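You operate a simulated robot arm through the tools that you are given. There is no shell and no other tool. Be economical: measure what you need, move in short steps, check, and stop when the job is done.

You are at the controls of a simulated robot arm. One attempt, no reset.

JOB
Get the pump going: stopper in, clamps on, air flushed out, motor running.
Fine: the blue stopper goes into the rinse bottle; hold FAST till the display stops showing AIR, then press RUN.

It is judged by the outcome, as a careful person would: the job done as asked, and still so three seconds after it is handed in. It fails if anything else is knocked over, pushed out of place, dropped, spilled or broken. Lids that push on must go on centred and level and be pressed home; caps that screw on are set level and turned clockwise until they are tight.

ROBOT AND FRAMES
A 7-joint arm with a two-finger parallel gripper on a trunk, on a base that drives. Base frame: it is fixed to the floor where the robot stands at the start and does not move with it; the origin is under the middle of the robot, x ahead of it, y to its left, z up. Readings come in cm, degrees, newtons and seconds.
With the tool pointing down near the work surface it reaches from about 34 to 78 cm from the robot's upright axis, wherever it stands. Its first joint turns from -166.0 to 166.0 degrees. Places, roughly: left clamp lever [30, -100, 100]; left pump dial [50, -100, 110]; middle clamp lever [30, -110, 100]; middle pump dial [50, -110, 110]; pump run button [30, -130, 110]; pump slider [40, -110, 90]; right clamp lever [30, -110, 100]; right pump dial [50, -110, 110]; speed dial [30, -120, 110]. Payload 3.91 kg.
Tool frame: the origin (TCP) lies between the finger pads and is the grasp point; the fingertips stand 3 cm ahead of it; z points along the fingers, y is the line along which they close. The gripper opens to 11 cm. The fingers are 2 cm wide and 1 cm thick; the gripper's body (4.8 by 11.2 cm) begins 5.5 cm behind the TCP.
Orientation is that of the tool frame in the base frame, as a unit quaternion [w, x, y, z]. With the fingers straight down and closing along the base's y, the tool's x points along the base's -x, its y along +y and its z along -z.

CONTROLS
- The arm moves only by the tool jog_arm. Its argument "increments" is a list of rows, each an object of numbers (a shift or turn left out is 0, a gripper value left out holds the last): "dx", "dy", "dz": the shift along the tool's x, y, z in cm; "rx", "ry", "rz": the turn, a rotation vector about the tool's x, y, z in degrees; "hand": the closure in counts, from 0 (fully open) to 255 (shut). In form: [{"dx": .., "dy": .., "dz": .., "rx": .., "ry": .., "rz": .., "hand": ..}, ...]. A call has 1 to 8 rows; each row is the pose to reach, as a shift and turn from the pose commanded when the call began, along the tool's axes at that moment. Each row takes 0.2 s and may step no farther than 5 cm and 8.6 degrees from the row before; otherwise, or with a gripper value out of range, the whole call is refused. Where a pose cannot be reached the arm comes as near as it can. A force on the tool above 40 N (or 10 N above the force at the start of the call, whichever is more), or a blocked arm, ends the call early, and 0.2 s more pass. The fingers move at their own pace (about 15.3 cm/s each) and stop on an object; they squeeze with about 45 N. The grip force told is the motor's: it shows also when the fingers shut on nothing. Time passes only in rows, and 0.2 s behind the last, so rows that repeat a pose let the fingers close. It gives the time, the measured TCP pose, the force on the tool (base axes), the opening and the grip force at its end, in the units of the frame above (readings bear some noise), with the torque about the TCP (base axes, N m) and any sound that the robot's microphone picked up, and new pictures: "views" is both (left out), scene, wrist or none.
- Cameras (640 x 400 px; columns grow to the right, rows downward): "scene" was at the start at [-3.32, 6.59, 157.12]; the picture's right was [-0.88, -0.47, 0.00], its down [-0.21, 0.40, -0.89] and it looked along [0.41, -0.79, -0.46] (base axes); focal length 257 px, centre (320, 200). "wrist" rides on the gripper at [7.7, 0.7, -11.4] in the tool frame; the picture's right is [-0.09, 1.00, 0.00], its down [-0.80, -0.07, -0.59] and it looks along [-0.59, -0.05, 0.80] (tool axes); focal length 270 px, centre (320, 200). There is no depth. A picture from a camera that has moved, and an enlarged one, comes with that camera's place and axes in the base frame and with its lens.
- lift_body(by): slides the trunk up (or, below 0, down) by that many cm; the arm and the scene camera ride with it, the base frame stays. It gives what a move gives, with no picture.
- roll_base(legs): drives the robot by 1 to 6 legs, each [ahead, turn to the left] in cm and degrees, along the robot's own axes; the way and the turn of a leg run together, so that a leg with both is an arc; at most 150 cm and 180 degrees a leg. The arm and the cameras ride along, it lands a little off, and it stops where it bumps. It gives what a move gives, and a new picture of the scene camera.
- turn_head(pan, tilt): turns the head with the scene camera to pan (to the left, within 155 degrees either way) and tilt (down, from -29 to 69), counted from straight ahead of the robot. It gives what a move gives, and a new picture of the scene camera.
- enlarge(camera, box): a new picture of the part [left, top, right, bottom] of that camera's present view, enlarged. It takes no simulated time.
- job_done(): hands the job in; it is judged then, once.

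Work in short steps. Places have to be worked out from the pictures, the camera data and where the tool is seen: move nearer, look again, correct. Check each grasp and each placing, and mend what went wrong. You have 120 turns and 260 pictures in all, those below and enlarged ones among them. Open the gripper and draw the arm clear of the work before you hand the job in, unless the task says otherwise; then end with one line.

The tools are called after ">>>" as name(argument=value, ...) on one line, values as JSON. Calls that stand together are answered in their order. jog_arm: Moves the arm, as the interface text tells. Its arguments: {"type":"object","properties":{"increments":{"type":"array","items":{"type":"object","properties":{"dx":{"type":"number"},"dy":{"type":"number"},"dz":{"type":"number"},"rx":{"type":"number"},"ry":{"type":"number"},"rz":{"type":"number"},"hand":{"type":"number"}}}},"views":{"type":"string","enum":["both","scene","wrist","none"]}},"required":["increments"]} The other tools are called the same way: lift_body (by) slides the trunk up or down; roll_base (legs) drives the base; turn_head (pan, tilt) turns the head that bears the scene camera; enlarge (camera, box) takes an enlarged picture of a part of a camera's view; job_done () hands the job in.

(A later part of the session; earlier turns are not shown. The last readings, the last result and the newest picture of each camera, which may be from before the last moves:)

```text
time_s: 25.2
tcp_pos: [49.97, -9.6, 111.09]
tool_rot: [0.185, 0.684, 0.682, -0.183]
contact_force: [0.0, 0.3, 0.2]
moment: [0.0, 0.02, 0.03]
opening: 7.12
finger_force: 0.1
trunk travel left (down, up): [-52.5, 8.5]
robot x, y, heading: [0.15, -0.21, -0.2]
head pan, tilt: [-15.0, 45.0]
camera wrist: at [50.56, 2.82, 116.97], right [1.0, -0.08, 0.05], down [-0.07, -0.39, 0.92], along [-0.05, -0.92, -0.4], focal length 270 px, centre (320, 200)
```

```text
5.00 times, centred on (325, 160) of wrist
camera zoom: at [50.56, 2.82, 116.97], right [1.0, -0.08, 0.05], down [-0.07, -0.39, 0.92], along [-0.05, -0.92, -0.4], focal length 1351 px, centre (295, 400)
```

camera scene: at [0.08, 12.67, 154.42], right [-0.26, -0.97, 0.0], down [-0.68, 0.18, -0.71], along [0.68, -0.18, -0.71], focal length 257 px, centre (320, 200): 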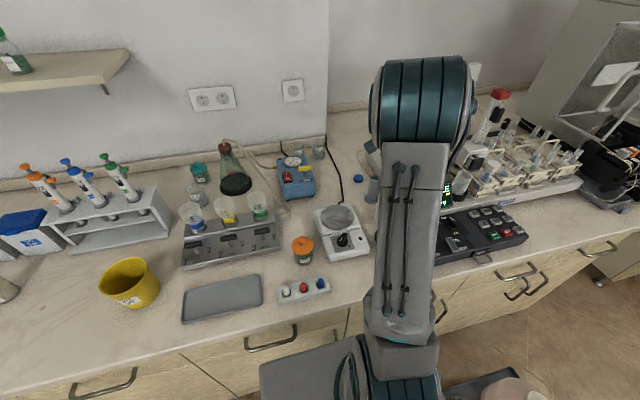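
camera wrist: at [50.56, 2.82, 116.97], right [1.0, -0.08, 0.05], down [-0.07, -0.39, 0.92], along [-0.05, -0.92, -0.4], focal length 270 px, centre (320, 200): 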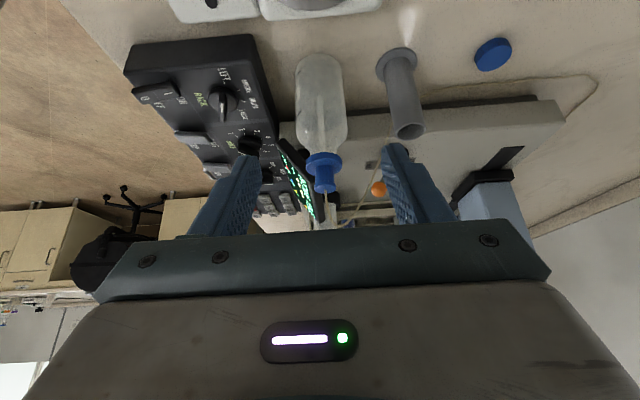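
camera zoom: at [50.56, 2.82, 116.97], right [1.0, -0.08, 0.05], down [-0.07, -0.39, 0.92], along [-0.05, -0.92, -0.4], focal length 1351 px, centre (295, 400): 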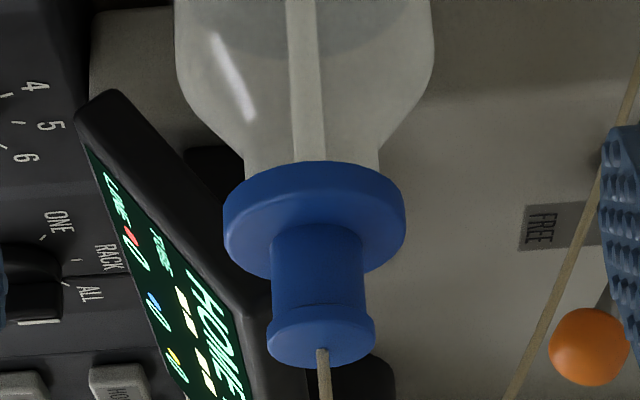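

It appears seated on the neck. For certainty I tip further to see the flange–rim joint edge-on.

>>> jog_arm(increments=[{"ry": -7.5, "dz": 1.5, "dx": 1}, {"ry": -15, "dz": 3, "dx": 2}, {"ry": -19, "dz": 4, "dx": 3}, {"ry": -19, "dz": 4, "dx": 3}], views="wrist")

>>> enlarge(camera="wrist", box=[270, 120, 370, 210])

```text
time_s: 26.2
tcp_pos: [49.97, -8.92, 106.26]
tool_rot: [0.296, 0.643, 0.643, -0.293]
contact_force: [0.1, -0.2, 0.1]
moment: [0.01, 0.03, 0.0]
opening: 7.12
finger_force: 0.0
trunk travel left (down, up): [-52.5, 8.5]
robot x, y, heading: [-0.25, -0.38, -0.0]
head pan, tilt: [-15.0, 45.0]
camera wrist: at [50.57, 4.75, 107.77], right [1.0, -0.06, 0.07], down [-0.07, -0.07, 0.99], along [-0.05, -1.0, -0.08], focal length 270 px, centre (320, 200)
```

wrist: 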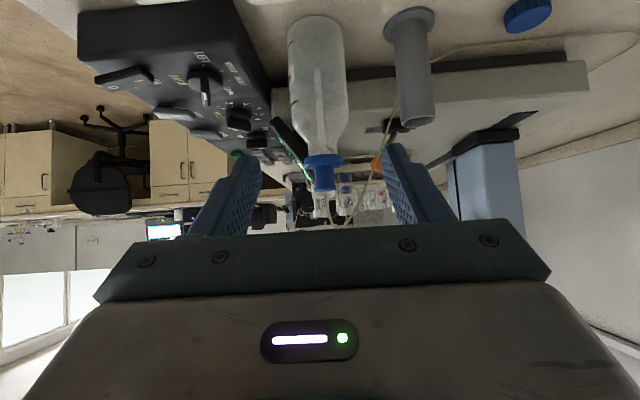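

```text
4.44 times, centred on (320, 165) of wrist
camera zoom: at [50.57, 4.75, 107.77], right [1.0, -0.06, 0.07], down [-0.07, -0.07, 0.99], along [-0.05, -1.0, -0.08], focal length 1201 px, centre (320, 356)
```

zoom: 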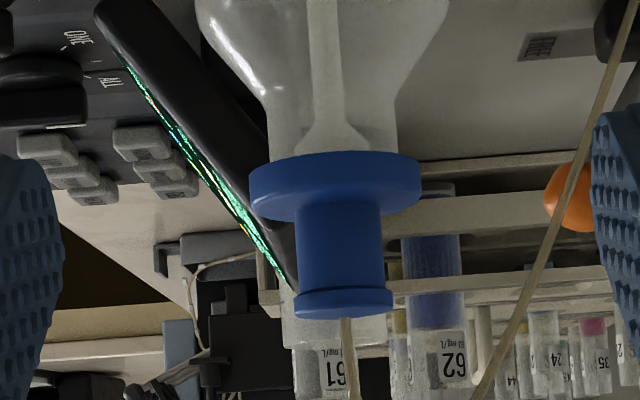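

The flange is flush on the neck and level: stopper done. Now I straighten the tool and lift it, then plan the drive.

>>> jog_arm(increments=[{"ry": 8.2, "dz": -1}, {"ry": 16.4, "dz": -2}, {"ry": 24.6, "dz": -3}, {"ry": 32.8, "dz": -3}, {"ry": 41, "dz": -3}, {"ry": 49, "dz": -3}, {"ry": 49, "dz": -3}], views="none")

>>> jog_arm(increments=[{"dz": -4}, {"dz": -8}, {"dz": -12}, {"dz": -16}, {"dz": -20, "dy": -3}, {"dz": -22, "dy": -7}, {"dz": -22, "dy": -11.5}, {"dz": -22, "dy": -16}], views="none")

>>> turn_head(pan=-90, tilt=65)

>>> turn_head(pan=-155, tilt=65)

```text
time_s: 27.8
tcp_pos: [50.04, -6.75, 108.12]
tool_rot: [0.001, 0.708, 0.707, 0.001]
contact_force: [0.7, 0.9, -0.5]
moment: [-0.01, 0.0, -0.05]
opening: 7.11
finger_force: 0.0
trunk travel left (down, up): [-52.5, 8.5]
robot x, y, heading: [0.15, -0.27, 0.1]
head pan, tilt: [-15.0, 45.0]
```

```text
time_s: 29.6
tcp_pos: [33.62, -6.89, 130.13]
tool_rot: [0.001, 0.708, 0.706, 0.001]
contact_force: [-0.2, -1.3, -0.2]
moment: [-0.03, -0.01, -0.03]
opening: 7.12
finger_force: 0.0
trunk travel left (down, up): [-52.5, 8.5]
robot x, y, heading: [-0.34, -0.64, 0.2]
head pan, tilt: [-15.0, 45.0]
```

```text
time_s: 31.1
tcp_pos: [33.8, -6.9, 130.14]
tool_rot: [0.002, 0.707, 0.707, 0.001]
contact_force: [0.0, 0.5, 0.4]
moment: [0.03, 0.01, -0.02]
opening: 7.14
finger_force: 0.0
trunk travel left (down, up): [-52.5, 8.5]
robot x, y, heading: [-0.41, 0.01, -0.1]
head pan, tilt: [-90.0, 65.0]
camera scene: at [-7.57, 8.63, 151.91], right [-1.0, 0.0, 0.0], down [0.0, 0.91, -0.42], along [0.0, -0.42, -0.91], focal length 257 px, centre (320, 200)
```

scene: 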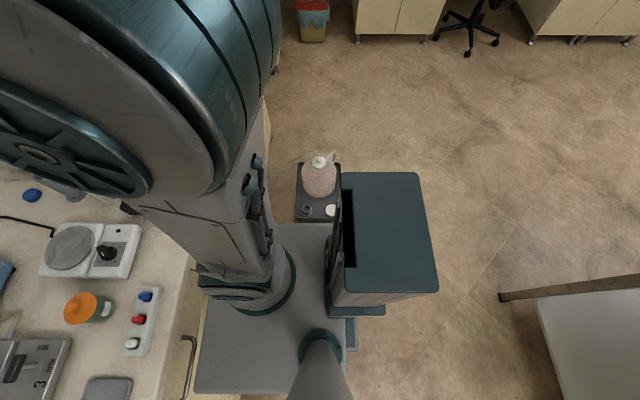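

```text
time_s: 32.4
tcp_pos: [33.79, -6.8, 129.96]
tool_rot: [0.002, 0.707, 0.707, 0.0]
contact_force: [-0.5, 0.0, -0.6]
moment: [0.0, -0.02, -0.01]
opening: 7.13
finger_force: 0.0
trunk travel left (down, up): [-52.5, 8.5]
robot x, y, heading: [0.33, -0.02, 0.0]
head pan, tilt: [-154.7, 65.0]
camera scene: at [-13.06, 12.1, 151.91], right [-0.43, 0.9, 0.0], down [0.82, 0.39, -0.42], along [-0.38, -0.18, -0.91], focal length 257 px, centre (320, 200)
```

scene: 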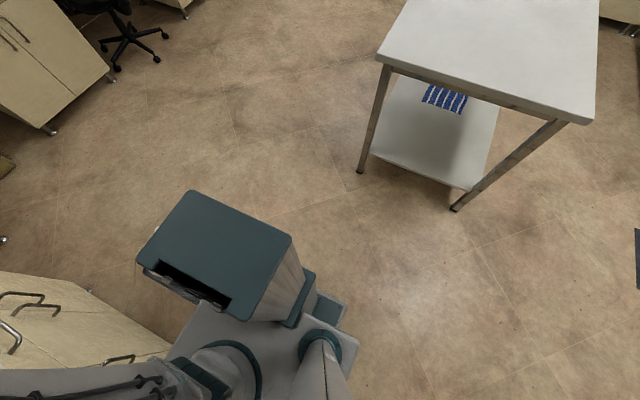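

The route is clear now: robot torso is near the bench, waste tray on the floor spans about x −20..7, y −92..−47, and a table starts at x≈−107. I back off, arc so the robot reverses along −y behind the tray.

>>> roll_base(legs=[[-25, 0], [-60, 90], [-60, 0]])

```text
time_s: 41.1
tcp_pos: [-55.1, -64.43, 130.21]
tool_rot: [0.0, -0.006, 1.0, 0.001]
contact_force: [-0.1, -0.6, 0.4]
moment: [-0.03, 0.0, -0.02]
opening: 7.14
finger_force: 0.1
trunk travel left (down, up): [-52.5, 8.5]
robot x, y, heading: [-61.11, -98.35, 90.8]
head pan, tilt: [-154.7, 65.0]
cut short: leg 2
camera scene: at [-73.42, -111.77, 151.91], right [-0.9, -0.44, 0.0], down [-0.4, 0.81, -0.42], along [0.19, -0.38, -0.91], focal length 257 px, centre (320, 200)
```

scene: 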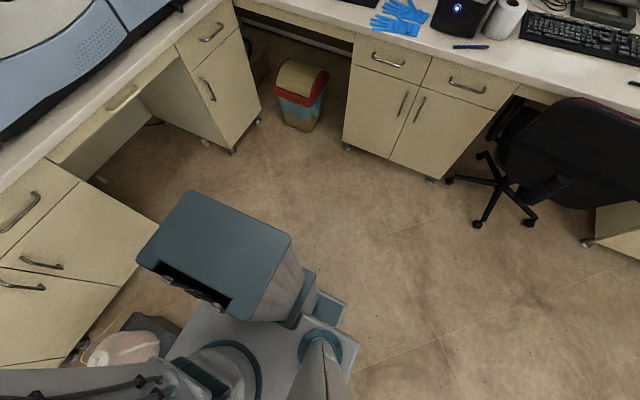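

Position is as planned though leg 2 was reported cut short; I check what's around: the tray side and the table side.

>>> turn_head(pan=-75, tilt=50)

>>> turn_head(pan=60, tilt=45)

```text
time_s: 42.6
tcp_pos: [-55.11, -64.4, 130.08]
tool_rot: [0.001, -0.006, 1.0, 0.002]
contact_force: [-0.3, -0.4, 0.6]
moment: [0.02, 0.0, 0.03]
opening: 7.11
finger_force: 0.0
trunk travel left (down, up): [-52.5, 8.5]
robot x, y, heading: [-61.35, -98.21, 90.7]
head pan, tilt: [-75.0, 50.0]
camera scene: at [-68.7, -104.18, 153.72], right [0.27, -0.96, 0.0], down [-0.74, -0.21, -0.64], along [0.62, 0.18, -0.77], focal length 257 px, centre (320, 200)
```

scene: 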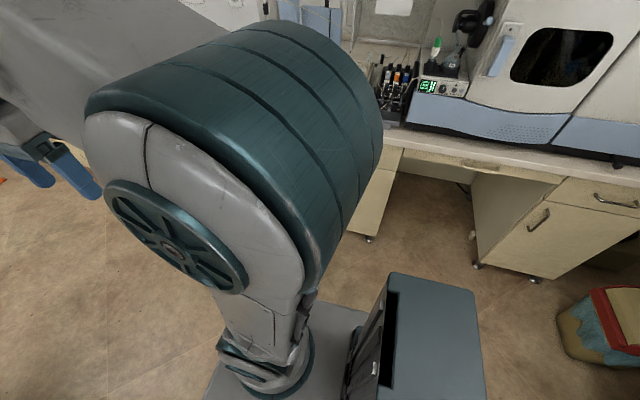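

```text
time_s: 44.8
tcp_pos: [-55.02, -64.45, 130.06]
tool_rot: [0.0, -0.006, 1.0, 0.003]
contact_force: [0.1, 0.9, 0.1]
moment: [-0.01, 0.01, -0.02]
opening: 7.15
finger_force: 0.0
trunk travel left (down, up): [-52.5, 8.5]
robot x, y, heading: [-61.49, -98.46, 91.0]
head pan, tilt: [60.0, 45.0]
camera scene: at [-83.21, -102.33, 154.42], right [0.49, 0.87, 0.0], down [0.62, -0.34, -0.71], along [-0.62, 0.34, -0.71], focal length 257 px, centre (320, 200)
```

scene: 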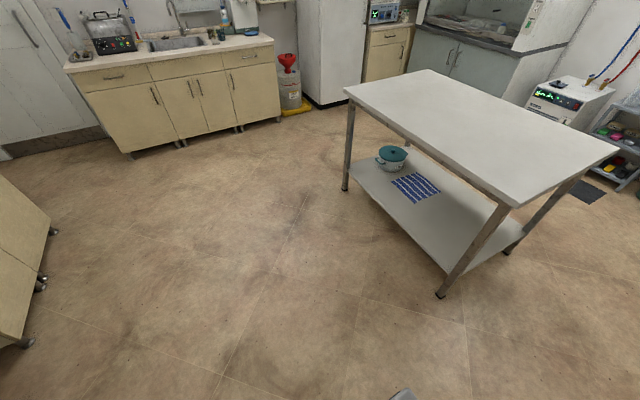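

Nothing disturbed. The pump's little green display is at about (33, -118). I reverse a bit more, turn right to face the bench, and look before moving forward.

>>> roll_base(legs=[[-26, 0], [0, -90]])

>>> turn_head(pan=10, tilt=35)

```text
time_s: 50.5
tcp_pos: [-27.07, -130.57, 130.1]
tool_rot: [0.002, 0.706, 0.708, 0.001]
contact_force: [-0.6, 0.7, -0.3]
moment: [-0.04, -0.01, 0.0]
opening: 7.12
finger_force: 0.1
trunk travel left (down, up): [-52.5, 8.5]
robot x, y, heading: [-60.83, -123.94, 0.6]
head pan, tilt: [60.0, 45.0]
camera scene: at [-64.63, -102.15, 154.42], right [0.87, -0.49, 0.0], down [-0.35, -0.62, -0.71], along [0.35, 0.62, -0.71], focal length 257 px, centre (320, 200)
```

scene: 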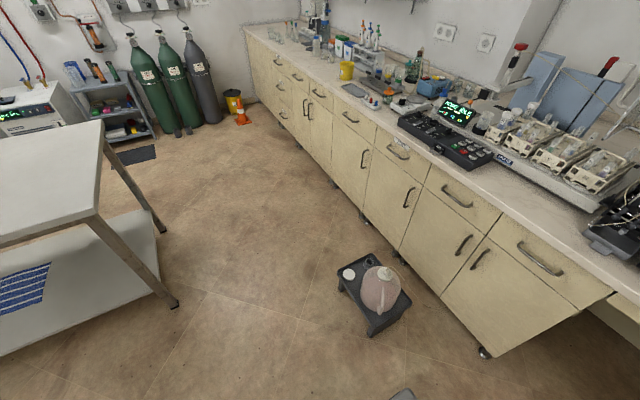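

```text
time_s: 51.6
tcp_pos: [-27.04, -130.43, 130.18]
tool_rot: [0.002, 0.706, 0.708, 0.001]
contact_force: [-0.3, -0.4, -0.5]
moment: [0.04, -0.01, -0.02]
opening: 7.13
finger_force: 0.1
trunk travel left (down, up): [-52.5, 8.5]
robot x, y, heading: [-61.1, -123.9, 0.5]
head pan, tilt: [10.0, 35.0]
camera scene: at [-59.98, -107.61, 155.9], right [0.18, -0.98, 0.0], down [-0.56, -0.1, -0.82], along [0.81, 0.15, -0.57], focal length 257 px, centre (320, 200)
```

scene: 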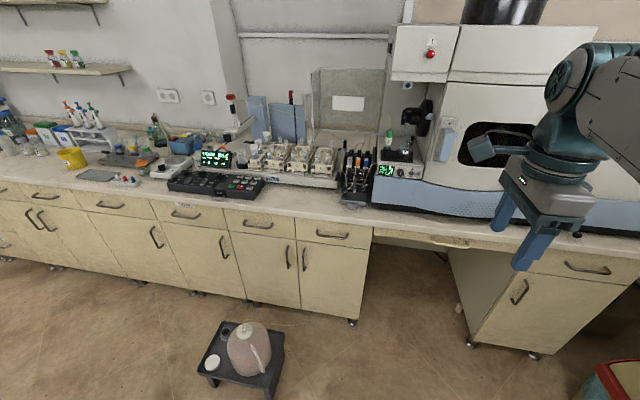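

Good overview. I enlarge the pump and panel.

>>> enlarge(camera="scene", box=[325, 140, 415, 210])

>>> enlarge(camera="scene", box=[190, 310, 300, 400])

```text
5.71 times, centred on (370, 175) of scene
camera zoom: at [-59.98, -107.61, 155.9], right [0.18, -0.98, 0.0], down [-0.56, -0.1, -0.82], along [0.81, 0.15, -0.57], focal length 1467 px, centre (34, 343)
```

zoom: 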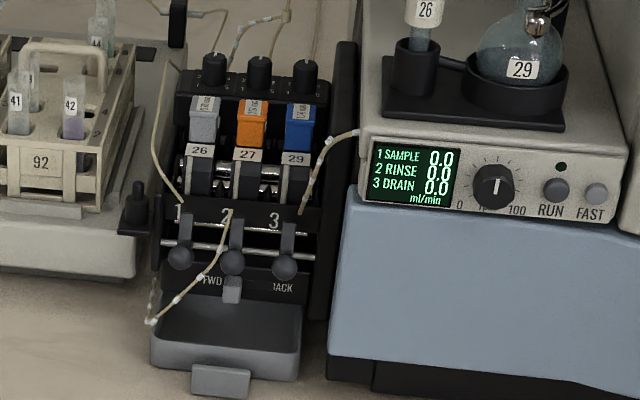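

```text
4.44 times, centred on (245, 355) of scene
camera zoom: at [-59.98, -107.61, 155.9], right [0.18, -0.98, 0.0], down [-0.56, -0.1, -0.82], along [0.81, 0.15, -0.57], focal length 1141 px, centre (653, -489)
```

zoom: 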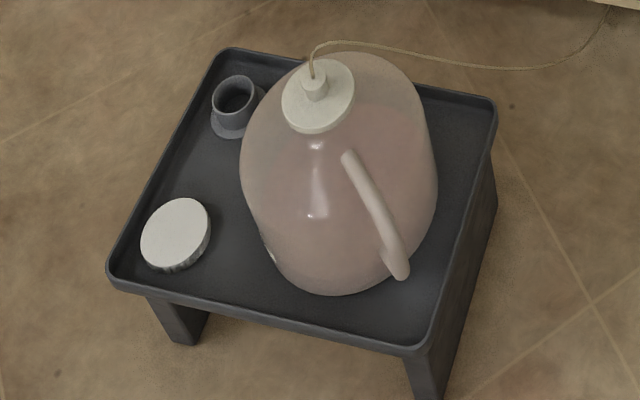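

Pump channels 1–3 have ball-ended clamp levers around (37, -101…-109, 97); RUN/FAST are around (33, -127…-130, 107). To keep clear of the waste stool I go forward with a slight S to the right.

>>> roll_base(legs=[[19, -27], [19, 27]])

>>> turn_head(pan=15, tilt=45)

```text
time_s: 54.8
tcp_pos: [9.4, -138.53, 129.92]
tool_rot: [0.002, 0.704, 0.711, 0.001]
contact_force: [0.1, 0.1, -0.3]
moment: [-0.03, 0.01, -0.04]
opening: 7.11
finger_force: 0.1
trunk travel left (down, up): [-52.5, 8.5]
robot x, y, heading: [-24.76, -132.42, 1.0]
head pan, tilt: [10.0, 35.0]
camera scene: at [-23.55, -115.97, 155.9], right [0.19, -0.98, 0.0], down [-0.56, -0.11, -0.82], along [0.8, 0.15, -0.57], focal length 257 px, centre (320, 200)
```

scene: 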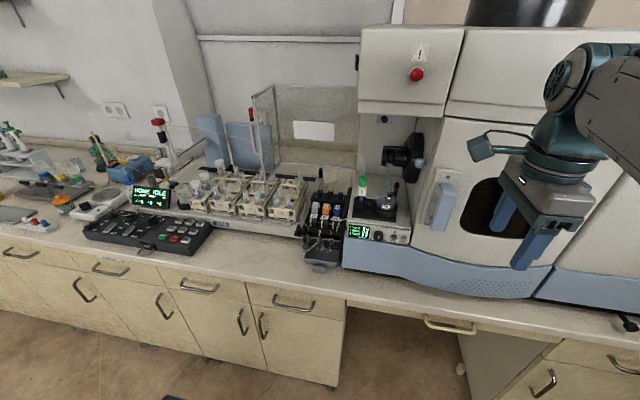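

```text
time_s: 55.5
tcp_pos: [9.39, -138.61, 130.16]
tool_rot: [0.001, 0.703, 0.711, 0.001]
contact_force: [-0.8, 0.7, 0.9]
moment: [-0.02, 0.0, 0.01]
opening: 7.15
finger_force: 0.0
trunk travel left (down, up): [-52.5, 8.5]
robot x, y, heading: [-24.4, -132.25, 0.9]
head pan, tilt: [15.0, 45.0]
camera scene: at [-24.43, -115.42, 154.42], right [0.27, -0.96, 0.0], down [-0.68, -0.19, -0.71], along [0.68, 0.19, -0.71], focal length 257 px, centre (320, 200)
```

scene: 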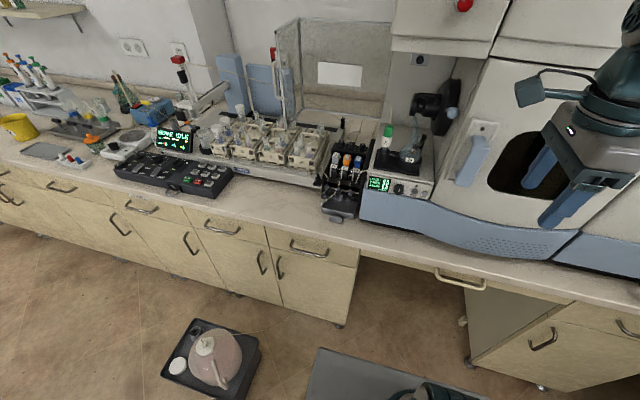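

Good view of the pump and stool clear. Enlarging the pump in detail.

>>> enlarge(camera="scene", box=[310, 140, 390, 230])

>>> enlarge(camera="scene", box=[355, 150, 445, 210])

```text
4.44 times, centred on (350, 185) of scene
camera zoom: at [-24.43, -115.42, 154.42], right [0.27, -0.96, 0.0], down [-0.68, -0.19, -0.71], along [0.68, 0.19, -0.71], focal length 1141 px, centre (187, 267)
```

zoom: 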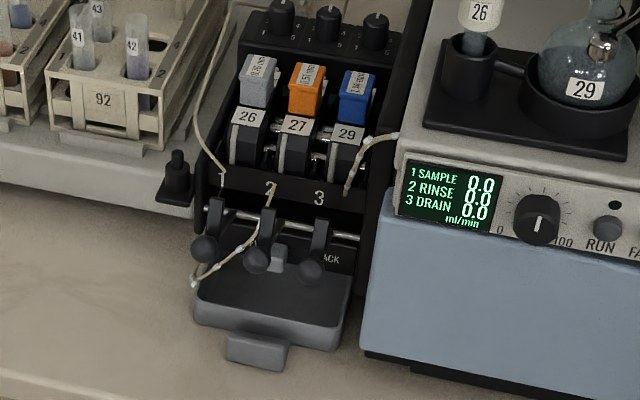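

```text
6.67 times, centred on (400, 180) of scene
camera zoom: at [-24.43, -115.42, 154.42], right [0.27, -0.96, 0.0], down [-0.68, -0.19, -0.71], along [0.68, 0.19, -0.71], focal length 1711 px, centre (-213, 333)
```

zoom: 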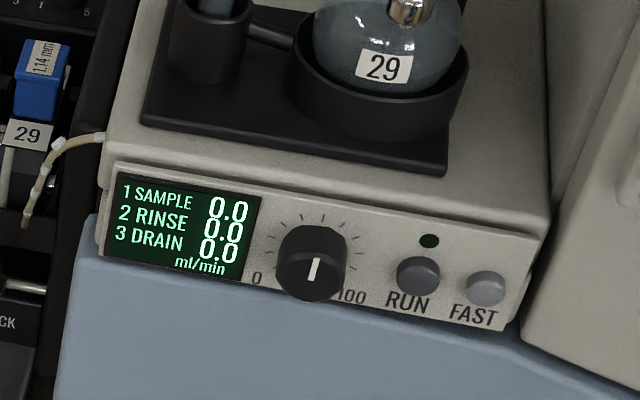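

Levers stick out forward: balls at about (26, -102.4/-105.9/-109.3, 103.5). I turn the tool so it will point forward with the camera on top: first rotate about its axis while shifting left to y≈-113.

>>> jog_arm(increments=[{"dx": 3, "rz": 8.5}, {"dx": 6, "rz": 17}, {"dx": 9, "rz": 25.5}, {"dx": 12, "rz": 34}, {"dx": 15, "rz": 42.5}, {"dx": 18, "rz": 51}, {"dx": 21, "rz": 59.5}, {"dx": 24, "rz": 68}], views="none")

>>> jog_arm(increments=[{"rz": 8}, {"rz": 16}, {"rz": 22}, {"rz": 22}], views="wrist")

```text
time_s: 57.3
tcp_pos: [8.94, -113.43, 129.9]
tool_rot: [0.004, 0.98, 0.197, 0.002]
contact_force: [1.4, 0.5, -0.5]
moment: [-0.04, 0.08, 0.03]
opening: 7.11
finger_force: 0.0
trunk travel left (down, up): [-52.5, 8.5]
robot x, y, heading: [-23.8, -132.53, 1.0]
head pan, tilt: [15.0, 45.0]
```

```text
time_s: 58.3
tcp_pos: [9.19, -114.45, 129.97]
tool_rot: [0.001, 1.0, 0.005, 0.004]
contact_force: [0.9, -0.6, -1.2]
moment: [0.02, 0.02, 0.02]
opening: 7.13
finger_force: 0.1
trunk travel left (down, up): [-52.5, 8.5]
robot x, y, heading: [-24.4, -132.68, 0.8]
head pan, tilt: [15.0, 45.0]
camera wrist: at [16.74, -115.11, 141.34], right [-0.08, -1.0, 0.0], down [-0.8, 0.06, 0.59], along [-0.59, 0.05, -0.81], focal length 270 px, centre (320, 200)
```

wrist: 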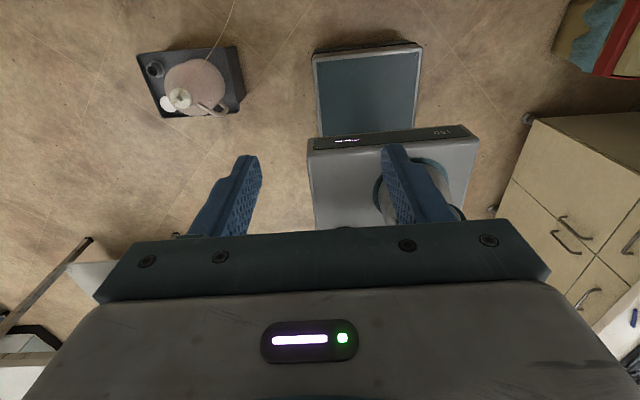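

Rotation OK. Now tip the tool toward horizontal-forward.

>>> jog_arm(increments=[{"ry": 8.5, "dx": 0.5}, {"ry": 17, "dx": 1}, {"ry": 25.5, "dx": 2}, {"ry": 34, "dx": 3}, {"ry": 42.5, "dx": 4}, {"ry": 51, "dx": 5}, {"ry": 59.5, "dx": 6}, {"ry": 68, "dx": 7}], views="both")

```text
time_s: 59.3
tcp_pos: [15.08, -120.33, 129.64]
tool_rot: [0.007, 0.959, -0.077, 0.274]
contact_force: [0.7, -0.8, -0.3]
moment: [0.05, -0.03, 0.02]
opening: 7.12
finger_force: 0.1
trunk travel left (down, up): [-52.5, 8.5]
robot x, y, heading: [-24.67, -132.28, 1.0]
head pan, tilt: [15.0, 45.0]
stopped in row 5: the arm was blocked; the commanded pose is now the measured one
camera scene: at [-24.39, -115.47, 154.42], right [0.27, -0.96, 0.0], down [-0.68, -0.19, -0.71], along [0.68, 0.19, -0.71], focal length 257 px, centre (320, 200)
camera wrist: at [15.43, -121.45, 143.28], right [-0.22, -0.97, -0.07], down [-0.97, 0.22, 0.09], along [-0.07, 0.09, -0.99], focal length 270 px, centre (320, 200)
```

scene: 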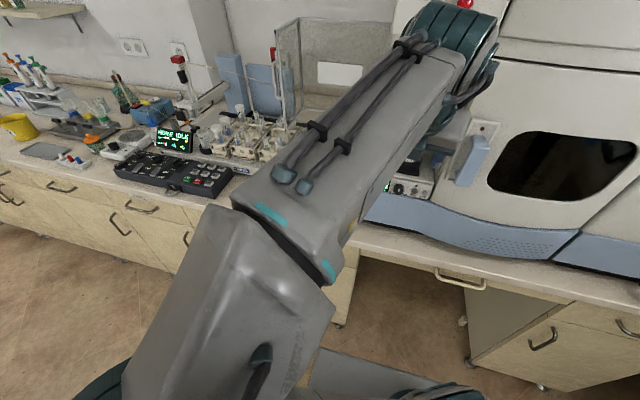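
wrist: 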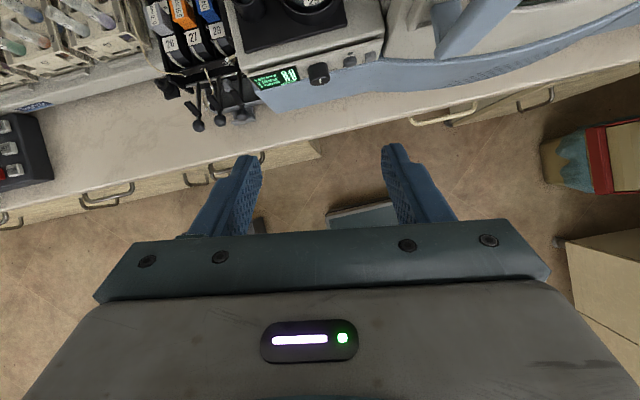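

The arm got blocked because the tool is too close to the robot for a forward-pointing pose (elbow high near the instrument). I back the base straight away 18 cm to get room.

>>> roll_base(legs=[[-18, 0]])

```text
time_s: 60.8
tcp_pos: [-2.7, -120.44, 129.67]
tool_rot: [0.006, 0.959, -0.075, 0.274]
contact_force: [0.2, 0.4, -0.2]
moment: [-0.01, 0.0, 0.01]
opening: 7.11
finger_force: 0.0
trunk travel left (down, up): [-52.5, 8.5]
robot x, y, heading: [-41.93, -132.66, 0.9]
head pan, tilt: [15.0, 45.0]
camera scene: at [-42.24, -115.7, 154.42], right [0.28, -0.96, 0.0], down [-0.68, -0.19, -0.71], along [0.68, 0.19, -0.71], focal length 257 px, centre (320, 200)
```

scene: 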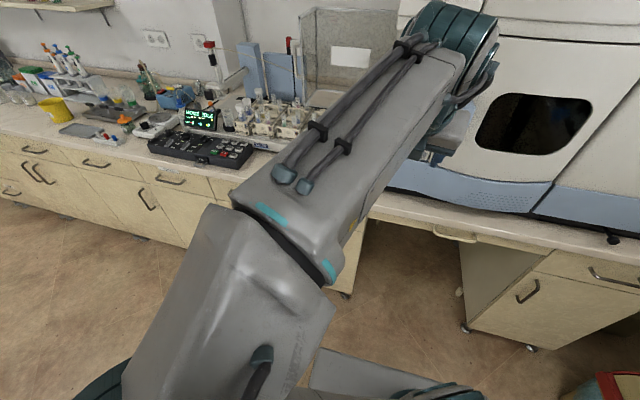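

Now I extend forward and continue tipping the tool.

>>> jog_arm(increments=[{"dx": 1.9, "dy": -2.1, "dz": 3.2}, {"dx": 3.9, "dy": -4.2, "dz": 6.3}, {"dx": 5.8, "dy": -6.2, "dz": 9.5}, {"dx": 7.8, "dy": -8.3, "dz": 12.6, "rx": 2.3, "rz": -3.8}, {"dx": 9.7, "dy": -10.4, "dz": 15.8, "rx": 4.7, "rz": -7.7}, {"dx": 9.7, "dy": -10.4, "dz": 15.8, "rx": 4.7, "rz": -7.7}], views="wrist")

```text
time_s: 62.2
tcp_pos: [15.2, -112.17, 121.53]
tool_rot: [-0.016, 0.961, 0.001, 0.275]
contact_force: [0.3, -0.7, 0.0]
moment: [0.01, -0.01, -0.02]
opening: 7.12
finger_force: 0.1
trunk travel left (down, up): [-52.5, 8.5]
robot x, y, heading: [-42.03, -132.63, 0.9]
head pan, tilt: [15.0, 45.0]
camera wrist: at [15.68, -113.16, 135.17], right [-0.07, -1.0, -0.07], down [-0.99, 0.06, 0.08], along [-0.08, 0.08, -0.99], focal length 270 px, centre (320, 200)
```

wrist: 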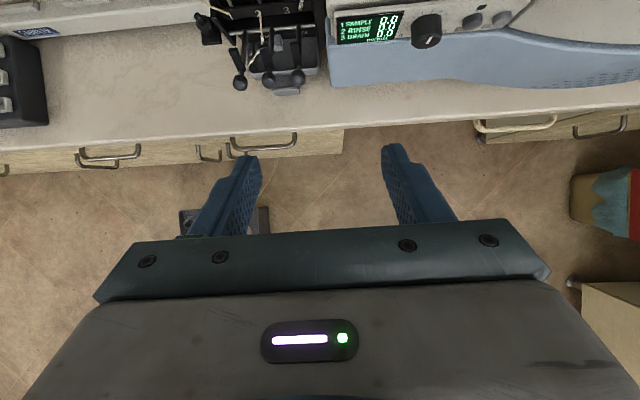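

Unblocked. Continue tipping up to nearly horizontal.

>>> jog_arm(increments=[{"ry": 8}, {"ry": 16}, {"ry": 24}, {"ry": 32}, {"ry": 40}, {"ry": 40}], views="wrist")

>>> enlarge(camera="wrist", box=[150, 60, 330, 190])

```text
time_s: 63.6
tcp_pos: [15.16, -112.25, 121.63]
tool_rot: [-0.016, 0.809, -0.003, 0.588]
contact_force: [0.5, 0.0, 0.2]
moment: [0.0, 0.04, 0.06]
opening: 7.13
finger_force: 0.0
trunk travel left (down, up): [-52.5, 8.5]
robot x, y, heading: [-42.3, -132.8, 0.9]
head pan, tilt: [15.0, 45.0]
camera wrist: at [6.73, -113.31, 132.27], right [-0.02, -0.99, -0.11], down [-0.81, 0.08, -0.58], along [0.58, 0.08, -0.81], focal length 270 px, centre (320, 200)
```

wrist: 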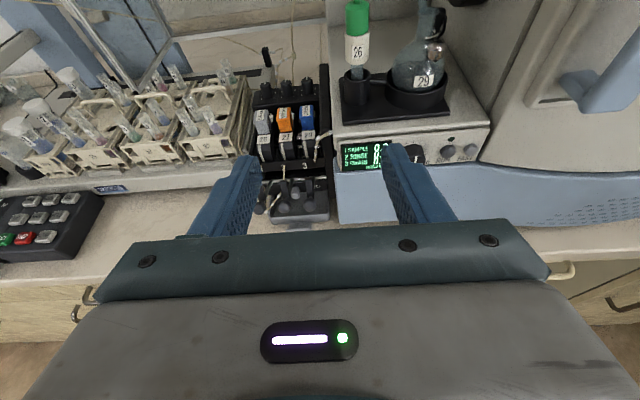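

```text
3.08 times, centred on (240, 125) of wrist
camera zoom: at [6.73, -113.31, 132.27], right [-0.02, -0.99, -0.11], down [-0.81, 0.08, -0.58], along [0.58, 0.08, -0.81], focal length 832 px, centre (566, 431)
```

zoom: 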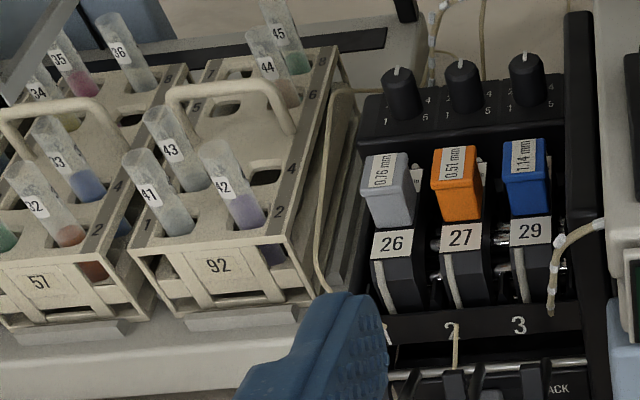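

Upright view now. I shift left and down so the levers sit between the fingers in view, and level the tool more.

>>> jog_arm(increments=[{"dy": -2, "dx": -2}, {"dy": -4, "dx": -4, "ry": 6}, {"dy": -6, "dx": -6, "ry": 12}, {"dy": -6, "dx": -8, "ry": 18}, {"dy": -6, "dx": -8.5, "ry": 18}], views="wrist")

>>> enlarge(camera="wrist", box=[240, 70, 400, 210])

```text
time_s: 64.8
tcp_pos: [12.91, -106.11, 113.59]
tool_rot: [-0.014, 0.707, -0.006, 0.707]
contact_force: [-0.2, -1.0, 0.2]
moment: [0.01, 0.04, 0.04]
opening: 7.12
finger_force: 0.1
trunk travel left (down, up): [-52.5, 8.5]
robot x, y, heading: [-42.39, -132.71, 0.9]
head pan, tilt: [15.0, 45.0]
camera wrist: at [1.28, -107.0, 121.13], right [0.01, -0.99, -0.12], down [-0.59, 0.09, -0.8], along [0.8, 0.08, -0.59], focal length 270 px, centre (320, 200)
```

wrist: 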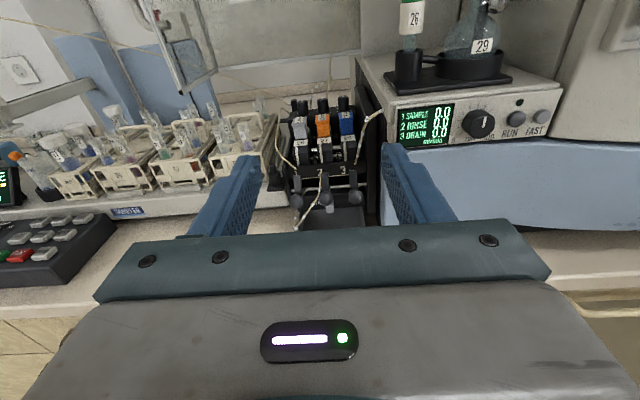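

```text
2.86 times, centred on (320, 140) of wrist
camera zoom: at [1.28, -107.0, 121.13], right [0.01, -0.99, -0.12], down [-0.59, 0.09, -0.8], along [0.8, 0.08, -0.59], focal length 772 px, centre (320, 371)
```

zoom: 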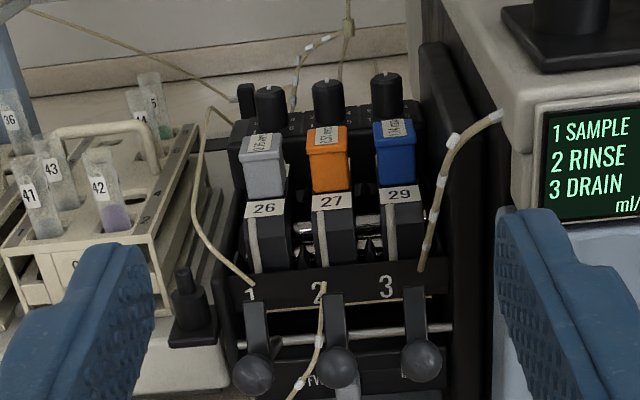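

Tool is horizontal. To understand the lever mechanism I look from the side: move left and yaw the tool toward the pump.

>>> jog_arm(increments=[{"dy": -3, "rx": -7, "dx": -1}, {"dy": -6, "rx": -14, "dx": -2}, {"dy": -9, "rx": -21, "dx": -3}, {"dy": -12, "rx": -28, "dx": -4}, {"dy": -14, "rx": -35, "dx": -5}, {"dy": -15, "rx": -43, "dx": -6}, {"dy": -15, "rx": -43, "dx": -6}], views="wrist")

>>> enlarge(camera="wrist", box=[240, 70, 400, 210])

```text
time_s: 66.4
tcp_pos: [12.64, -90.9, 108.06]
tool_rot: [0.248, 0.663, -0.266, 0.655]
contact_force: [0.1, 0.2, -0.9]
moment: [0.03, 0.0, -0.01]
opening: 7.14
finger_force: 0.0
trunk travel left (down, up): [-52.5, 8.5]
robot x, y, heading: [-41.87, -132.64, 1.2]
head pan, tilt: [15.0, 45.0]
camera wrist: at [3.78, -83.87, 115.9], right [-0.67, -0.73, -0.11], down [-0.39, 0.48, -0.79], along [0.63, -0.49, -0.61], focal length 270 px, centre (320, 200)
```

wrist: 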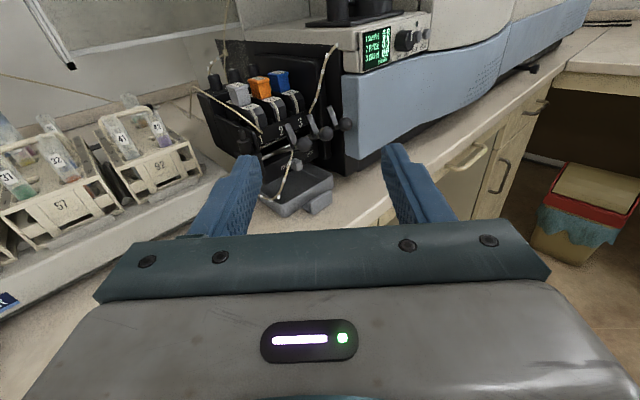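

```text
2.86 times, centred on (320, 140) of wrist
camera zoom: at [3.78, -83.87, 115.9], right [-0.67, -0.73, -0.11], down [-0.39, 0.48, -0.79], along [0.63, -0.49, -0.61], focal length 772 px, centre (320, 371)
```

zoom: 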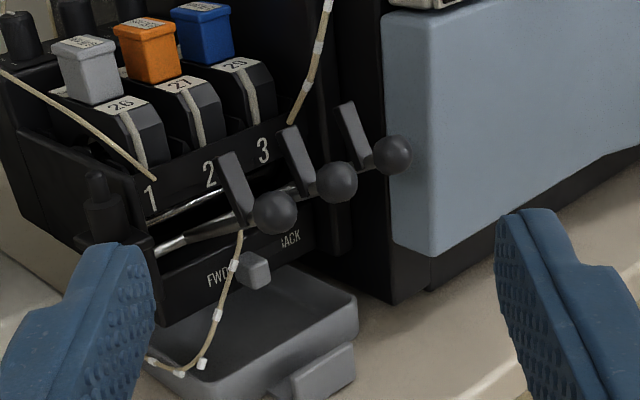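

Mechanism is clear: each lever is a rod hinged on the bar at (33, z 99.9), ball at about (28.3, -101.9/-105.3/-108.8, 101.5), with a block on it that presses the shoe when the lever is swung up. I go in front of and below ball 1 with closed fingers.

>>> jog_arm(increments=[{"rx": 7.2, "dy": 1, "dz": 1.5, "dx": -1.6, "hand": 255}, {"rx": 14.4, "dy": 2, "dz": 3, "dx": -3.2}, {"rx": 21.6, "dy": 3, "dz": 4.5, "dx": -4.8}, {"rx": 28.8, "dy": 4, "dz": 6.2, "dx": -6.4}, {"rx": 36, "dy": 5, "dz": 7.8, "dx": -8}, {"rx": 43, "dy": 5.7, "dz": 9.4, "dx": -9.5}, {"rx": 43, "dy": 5.7, "dz": 9.4, "dx": -9.5}], views="wrist")

>>> enlarge(camera="wrist", box=[240, 70, 400, 210])

```text
time_s: 68.0
tcp_pos: [14.99, -92.07, 99.95]
tool_rot: [0.013, 0.71, -0.023, 0.703]
contact_force: [0.5, -0.2, -0.2]
moment: [0.03, 0.01, 0.01]
opening: 0.0
finger_force: 37.7
out of reach, approached as far as the arm can: row 5, 6, 7
trunk travel left (down, up): [-52.5, 8.5]
robot x, y, heading: [-42.2, -132.38, 1.1]
head pan, tilt: [15.0, 45.0]
camera wrist: at [3.54, -92.32, 107.56], right [-0.05, -0.99, -0.1], down [-0.6, 0.11, -0.79], along [0.8, 0.02, -0.6], focal length 270 px, centre (320, 200)
```

wrist: 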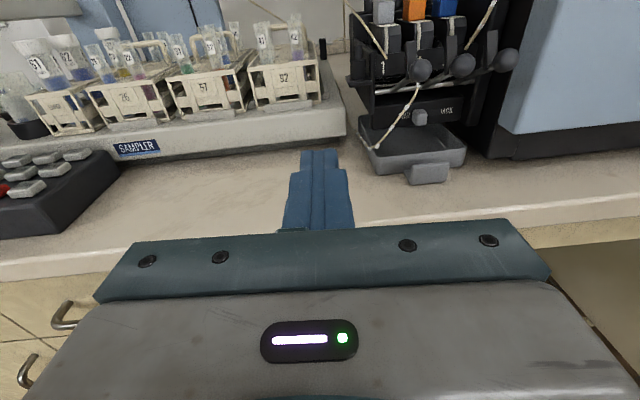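

```text
2.86 times, centred on (320, 140) of wrist
camera zoom: at [3.54, -92.32, 107.56], right [-0.05, -0.99, -0.1], down [-0.6, 0.11, -0.79], along [0.8, 0.02, -0.6], focal length 772 px, centre (320, 371)
```

zoom: 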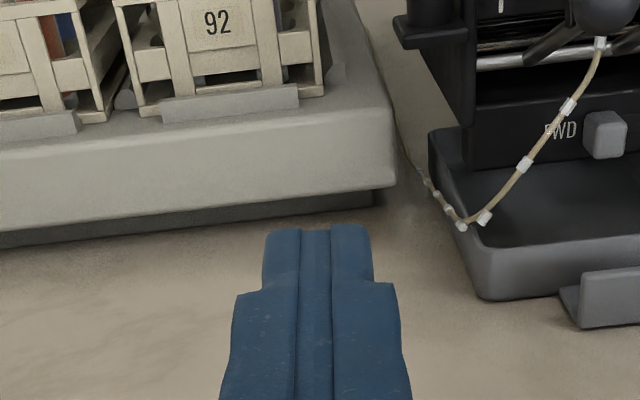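

Left side of the path was out of reach; I move right to the lever's y.

>>> jog_arm(increments=[{"dy": 3}, {"dy": 6}, {"dy": 9.4}, {"dy": 9.4}], views="wrist")

>>> enlarge(camera="wrist", box=[240, 50, 400, 190])

```text
time_s: 69.0
tcp_pos: [14.39, -94.84, 100.67]
tool_rot: [0.031, 0.713, -0.036, 0.7]
contact_force: [-1.0, -0.3, -0.1]
moment: [-0.03, 0.01, 0.01]
opening: 0.01
finger_force: 37.1
out of reach, approached as far as the arm can: row 1, 2, 3, 4
trunk travel left (down, up): [-52.5, 8.5]
robot x, y, heading: [-42.05, -132.7, 1.0]
head pan, tilt: [15.0, 45.0]
camera wrist: at [2.98, -94.44, 108.51], right [-0.1, -0.99, -0.09], down [-0.6, 0.13, -0.79], along [0.8, -0.02, -0.61], focal length 270 px, centre (320, 200)
```

wrist: 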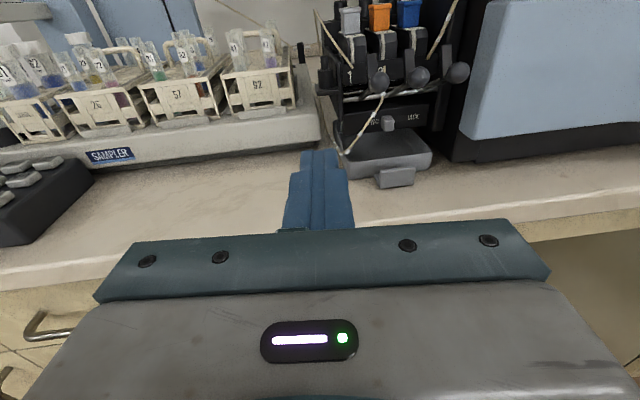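

```text
2.86 times, centred on (320, 120) of wrist
camera zoom: at [2.98, -94.44, 108.51], right [-0.1, -0.99, -0.09], down [-0.6, 0.13, -0.79], along [0.8, -0.02, -0.61], focal length 772 px, centre (320, 429)
```

zoom: 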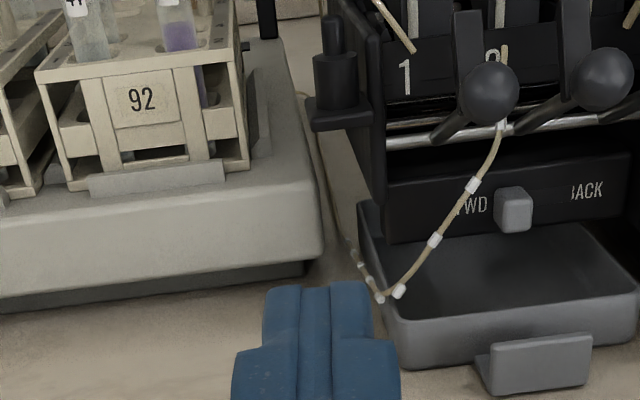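

The arm hits a joint limit reaching low with a level tool. I raise the arm 15 cm and then lower the trunk by the same.

>>> jog_arm(increments=[{"dx": 4}, {"dx": 8, "dy": 2}, {"dx": 12, "dy": 4}, {"dx": 16, "dy": 7}, {"dx": 18, "dy": 10}, {"dx": 18, "dy": 10}], views="none")

>>> lift_body(by=-12)

```text
time_s: 70.4
tcp_pos: [13.18, -104.23, 118.64]
tool_rot: [0.015, 0.711, -0.021, 0.703]
contact_force: [0.0, 0.6, -0.7]
moment: [-0.07, -0.04, -0.11]
opening: 0.0
finger_force: 38.0
out of reach, approached as far as the arm can: row 1, 2, 3, 4
trunk travel left (down, up): [-52.5, 8.5]
robot x, y, heading: [-42.28, -132.56, 1.0]
head pan, tilt: [15.0, 45.0]
```

```text
time_s: 71.9
tcp_pos: [13.18, -104.75, 106.77]
tool_rot: [0.013, 0.71, -0.024, 0.703]
contact_force: [0.2, 0.2, -0.1]
moment: [0.0, 0.0, 0.04]
opening: 0.0
finger_force: 37.7
trunk travel left (down, up): [-40.5, 20.5]
robot x, y, heading: [-42.46, -132.92, 1.1]
head pan, tilt: [15.0, 45.0]
```

Now approach below ball 1: TCP to about (20, -101.6, 98.7).

>>> jog_arm(increments=[{"dx": -3, "dy": -1, "dz": 1, "rx": 3}, {"dx": -6, "dy": -2.5, "dz": 3, "rx": 3}, {"dx": -8.1, "dy": -2.9, "dz": 6, "rx": 3}, {"dx": -8.1, "dy": -2.9, "dz": 6, "rx": 3}], views="wrist")

>>> enlarge(camera="wrist", box=[240, 60, 400, 190])

```text
time_s: 72.9
tcp_pos: [19.62, -102.02, 98.62]
tool_rot: [-0.005, 0.71, -0.005, 0.704]
contact_force: [-0.2, 0.3, 0.4]
moment: [0.01, 0.01, 0.0]
opening: 0.0
finger_force: 38.0
trunk travel left (down, up): [-40.5, 20.5]
robot x, y, heading: [-42.03, -132.81, 0.9]
head pan, tilt: [15.0, 45.0]
camera wrist: at [8.15, -102.73, 106.34], right [0.0, -0.99, -0.1], down [-0.6, 0.08, -0.79], along [0.8, 0.06, -0.6], focal length 270 px, centre (320, 200)
```

wrist: 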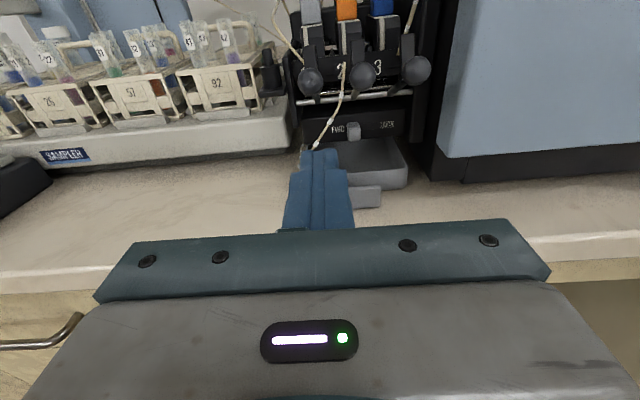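

```text
3.08 times, centred on (320, 125) of wrist
camera zoom: at [8.15, -102.73, 106.34], right [0.0, -0.99, -0.1], down [-0.6, 0.08, -0.79], along [0.8, 0.06, -0.6], focal length 832 px, centre (320, 431)
```

zoom: 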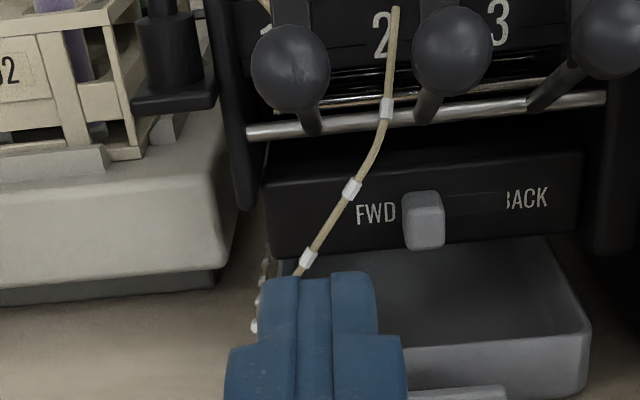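

The slider is at FWD; ball 1 confirmed at (28.4, -101.6, 101.5). I slide the fingertip under it (slightly left to avoid the tube), then lift.

>>> jog_arm(increments=[{"dy": -0.8, "dz": 2}, {"dy": -0.8, "dz": 4.5}, {"dy": -0.8, "dz": 7.2}, {"dy": -0.8, "dz": 7.2, "dx": 0.8}, {"dy": -0.8, "dz": 7.2, "dx": 1.6}, {"dy": -0.8, "dz": 7.2, "dx": 2.4}], views="wrist")

>>> enlarge(camera="wrist", box=[240, 60, 400, 190])

```text
time_s: 74.3
tcp_pos: [26.55, -101.23, 101.07]
tool_rot: [-0.006, 0.71, -0.005, 0.704]
contact_force: [0.2, 0.4, -1.0]
moment: [0.0, 0.02, 0.04]
opening: 0.01
finger_force: 38.1
trunk travel left (down, up): [-40.5, 20.5]
robot x, y, heading: [-42.25, -132.91, 1.1]
head pan, tilt: [15.0, 45.0]
camera wrist: at [15.17, -102.04, 108.77], right [0.0, -0.99, -0.1], down [-0.6, 0.08, -0.79], along [0.8, 0.06, -0.6], focal length 270 px, centre (320, 200)
```

wrist: 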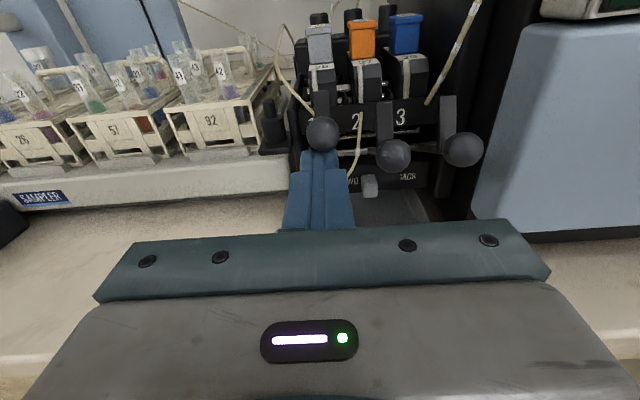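

```text
3.08 times, centred on (320, 125) of wrist
camera zoom: at [15.17, -102.04, 108.77], right [0.0, -0.99, -0.1], down [-0.6, 0.08, -0.79], along [0.8, 0.06, -0.6], focal length 832 px, centre (320, 431)
```

zoom: 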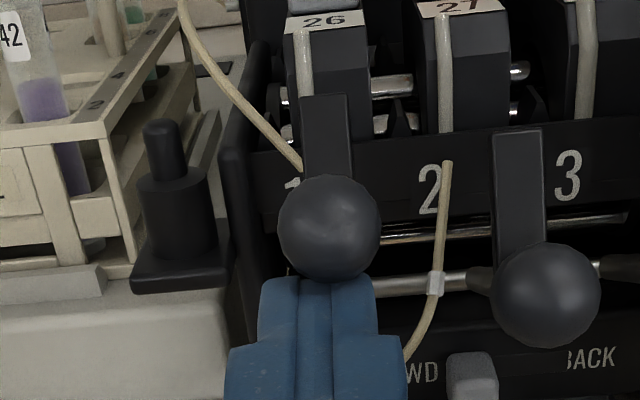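

The lever rises freely. Continue along the arc, up and inward.

>>> jog_arm(increments=[{"dx": 0.8, "dz": 0.4}, {"dx": 1.5, "dz": 0.9}, {"dx": 2.1, "dz": 1.6}, {"dx": 2.4, "dz": 2.4}], views="wrist")

>>> enlarge(camera="wrist", box=[240, 60, 400, 190])

```text
time_s: 75.3
tcp_pos: [29.08, -101.42, 103.53]
tool_rot: [-0.006, 0.71, -0.005, 0.704]
contact_force: [0.4, 0.2, 0.5]
moment: [0.0, 0.0, -0.01]
opening: 0.0
finger_force: 37.9
trunk travel left (down, up): [-40.5, 20.5]
robot x, y, heading: [-41.73, -132.95, 0.9]
head pan, tilt: [15.0, 45.0]
camera wrist: at [17.61, -102.05, 111.15], right [0.0, -0.99, -0.1], down [-0.6, 0.08, -0.79], along [0.8, 0.06, -0.6], focal length 270 px, centre (320, 200)
```

wrist: 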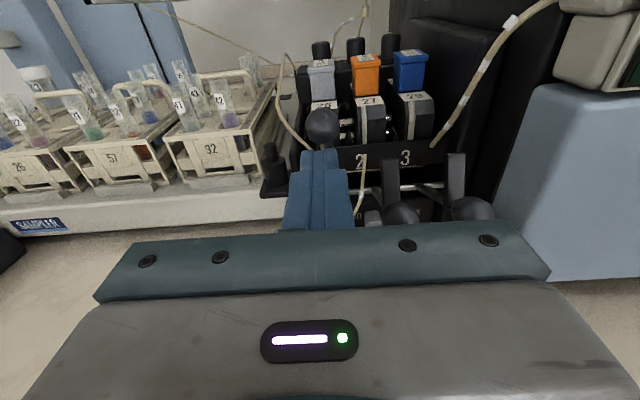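

```text
3.08 times, centred on (320, 125) of wrist
camera zoom: at [17.61, -102.05, 111.15], right [0.0, -0.99, -0.1], down [-0.6, 0.08, -0.79], along [0.8, 0.06, -0.6], focal length 832 px, centre (320, 431)
```

zoom: 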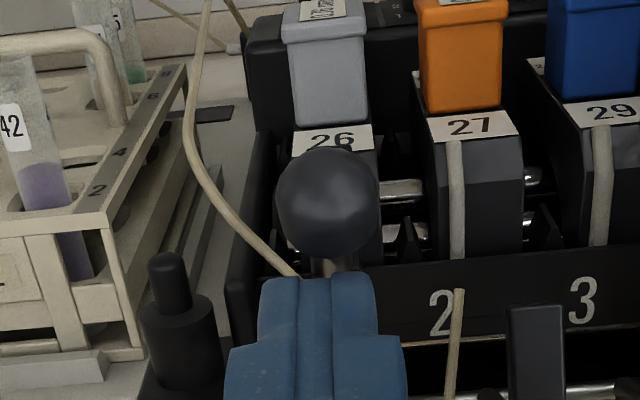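

The lever is nearly upright. Push inward gently until it stops.

>>> jog_arm(increments=[{"dz": 0.5}, {"dz": 1.0}, {"dz": 1.5}, {"dz": 2.0}, {"dz": 2.4}], views="wrist")

>>> enlarge(camera="wrist", box=[240, 60, 400, 190])

```text
time_s: 76.5
tcp_pos: [31.48, -101.22, 103.28]
tool_rot: [-0.005, 0.711, -0.005, 0.704]
contact_force: [0.0, -0.7, -0.5]
moment: [0.0, 0.01, 0.03]
opening: 0.0
finger_force: 37.0
trunk travel left (down, up): [-40.5, 20.5]
robot x, y, heading: [-42.42, -131.92, 1.2]
head pan, tilt: [15.0, 45.0]
camera wrist: at [20.05, -102.06, 110.93], right [0.0, -0.99, -0.1], down [-0.6, 0.08, -0.79], along [0.8, 0.06, -0.6], focal length 270 px, centre (320, 200)
```

wrist: 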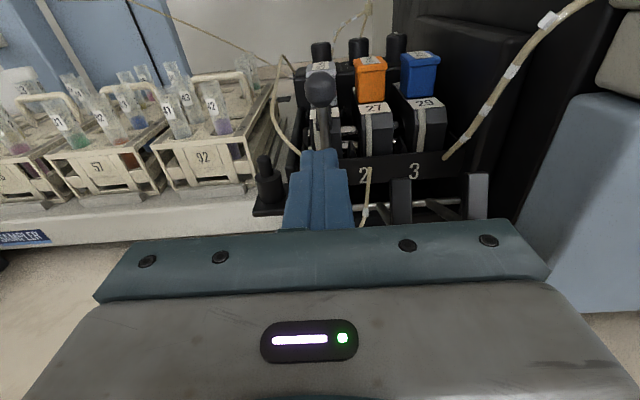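

```text
3.08 times, centred on (320, 125) of wrist
camera zoom: at [20.05, -102.06, 110.93], right [0.0, -0.99, -0.1], down [-0.6, 0.08, -0.79], along [0.8, 0.06, -0.6], focal length 832 px, centre (320, 431)
```

zoom: 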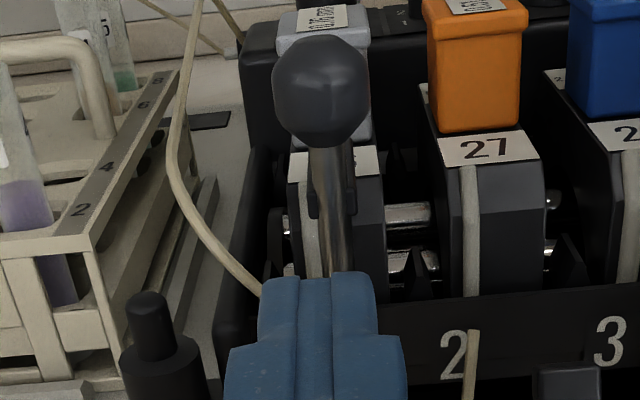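

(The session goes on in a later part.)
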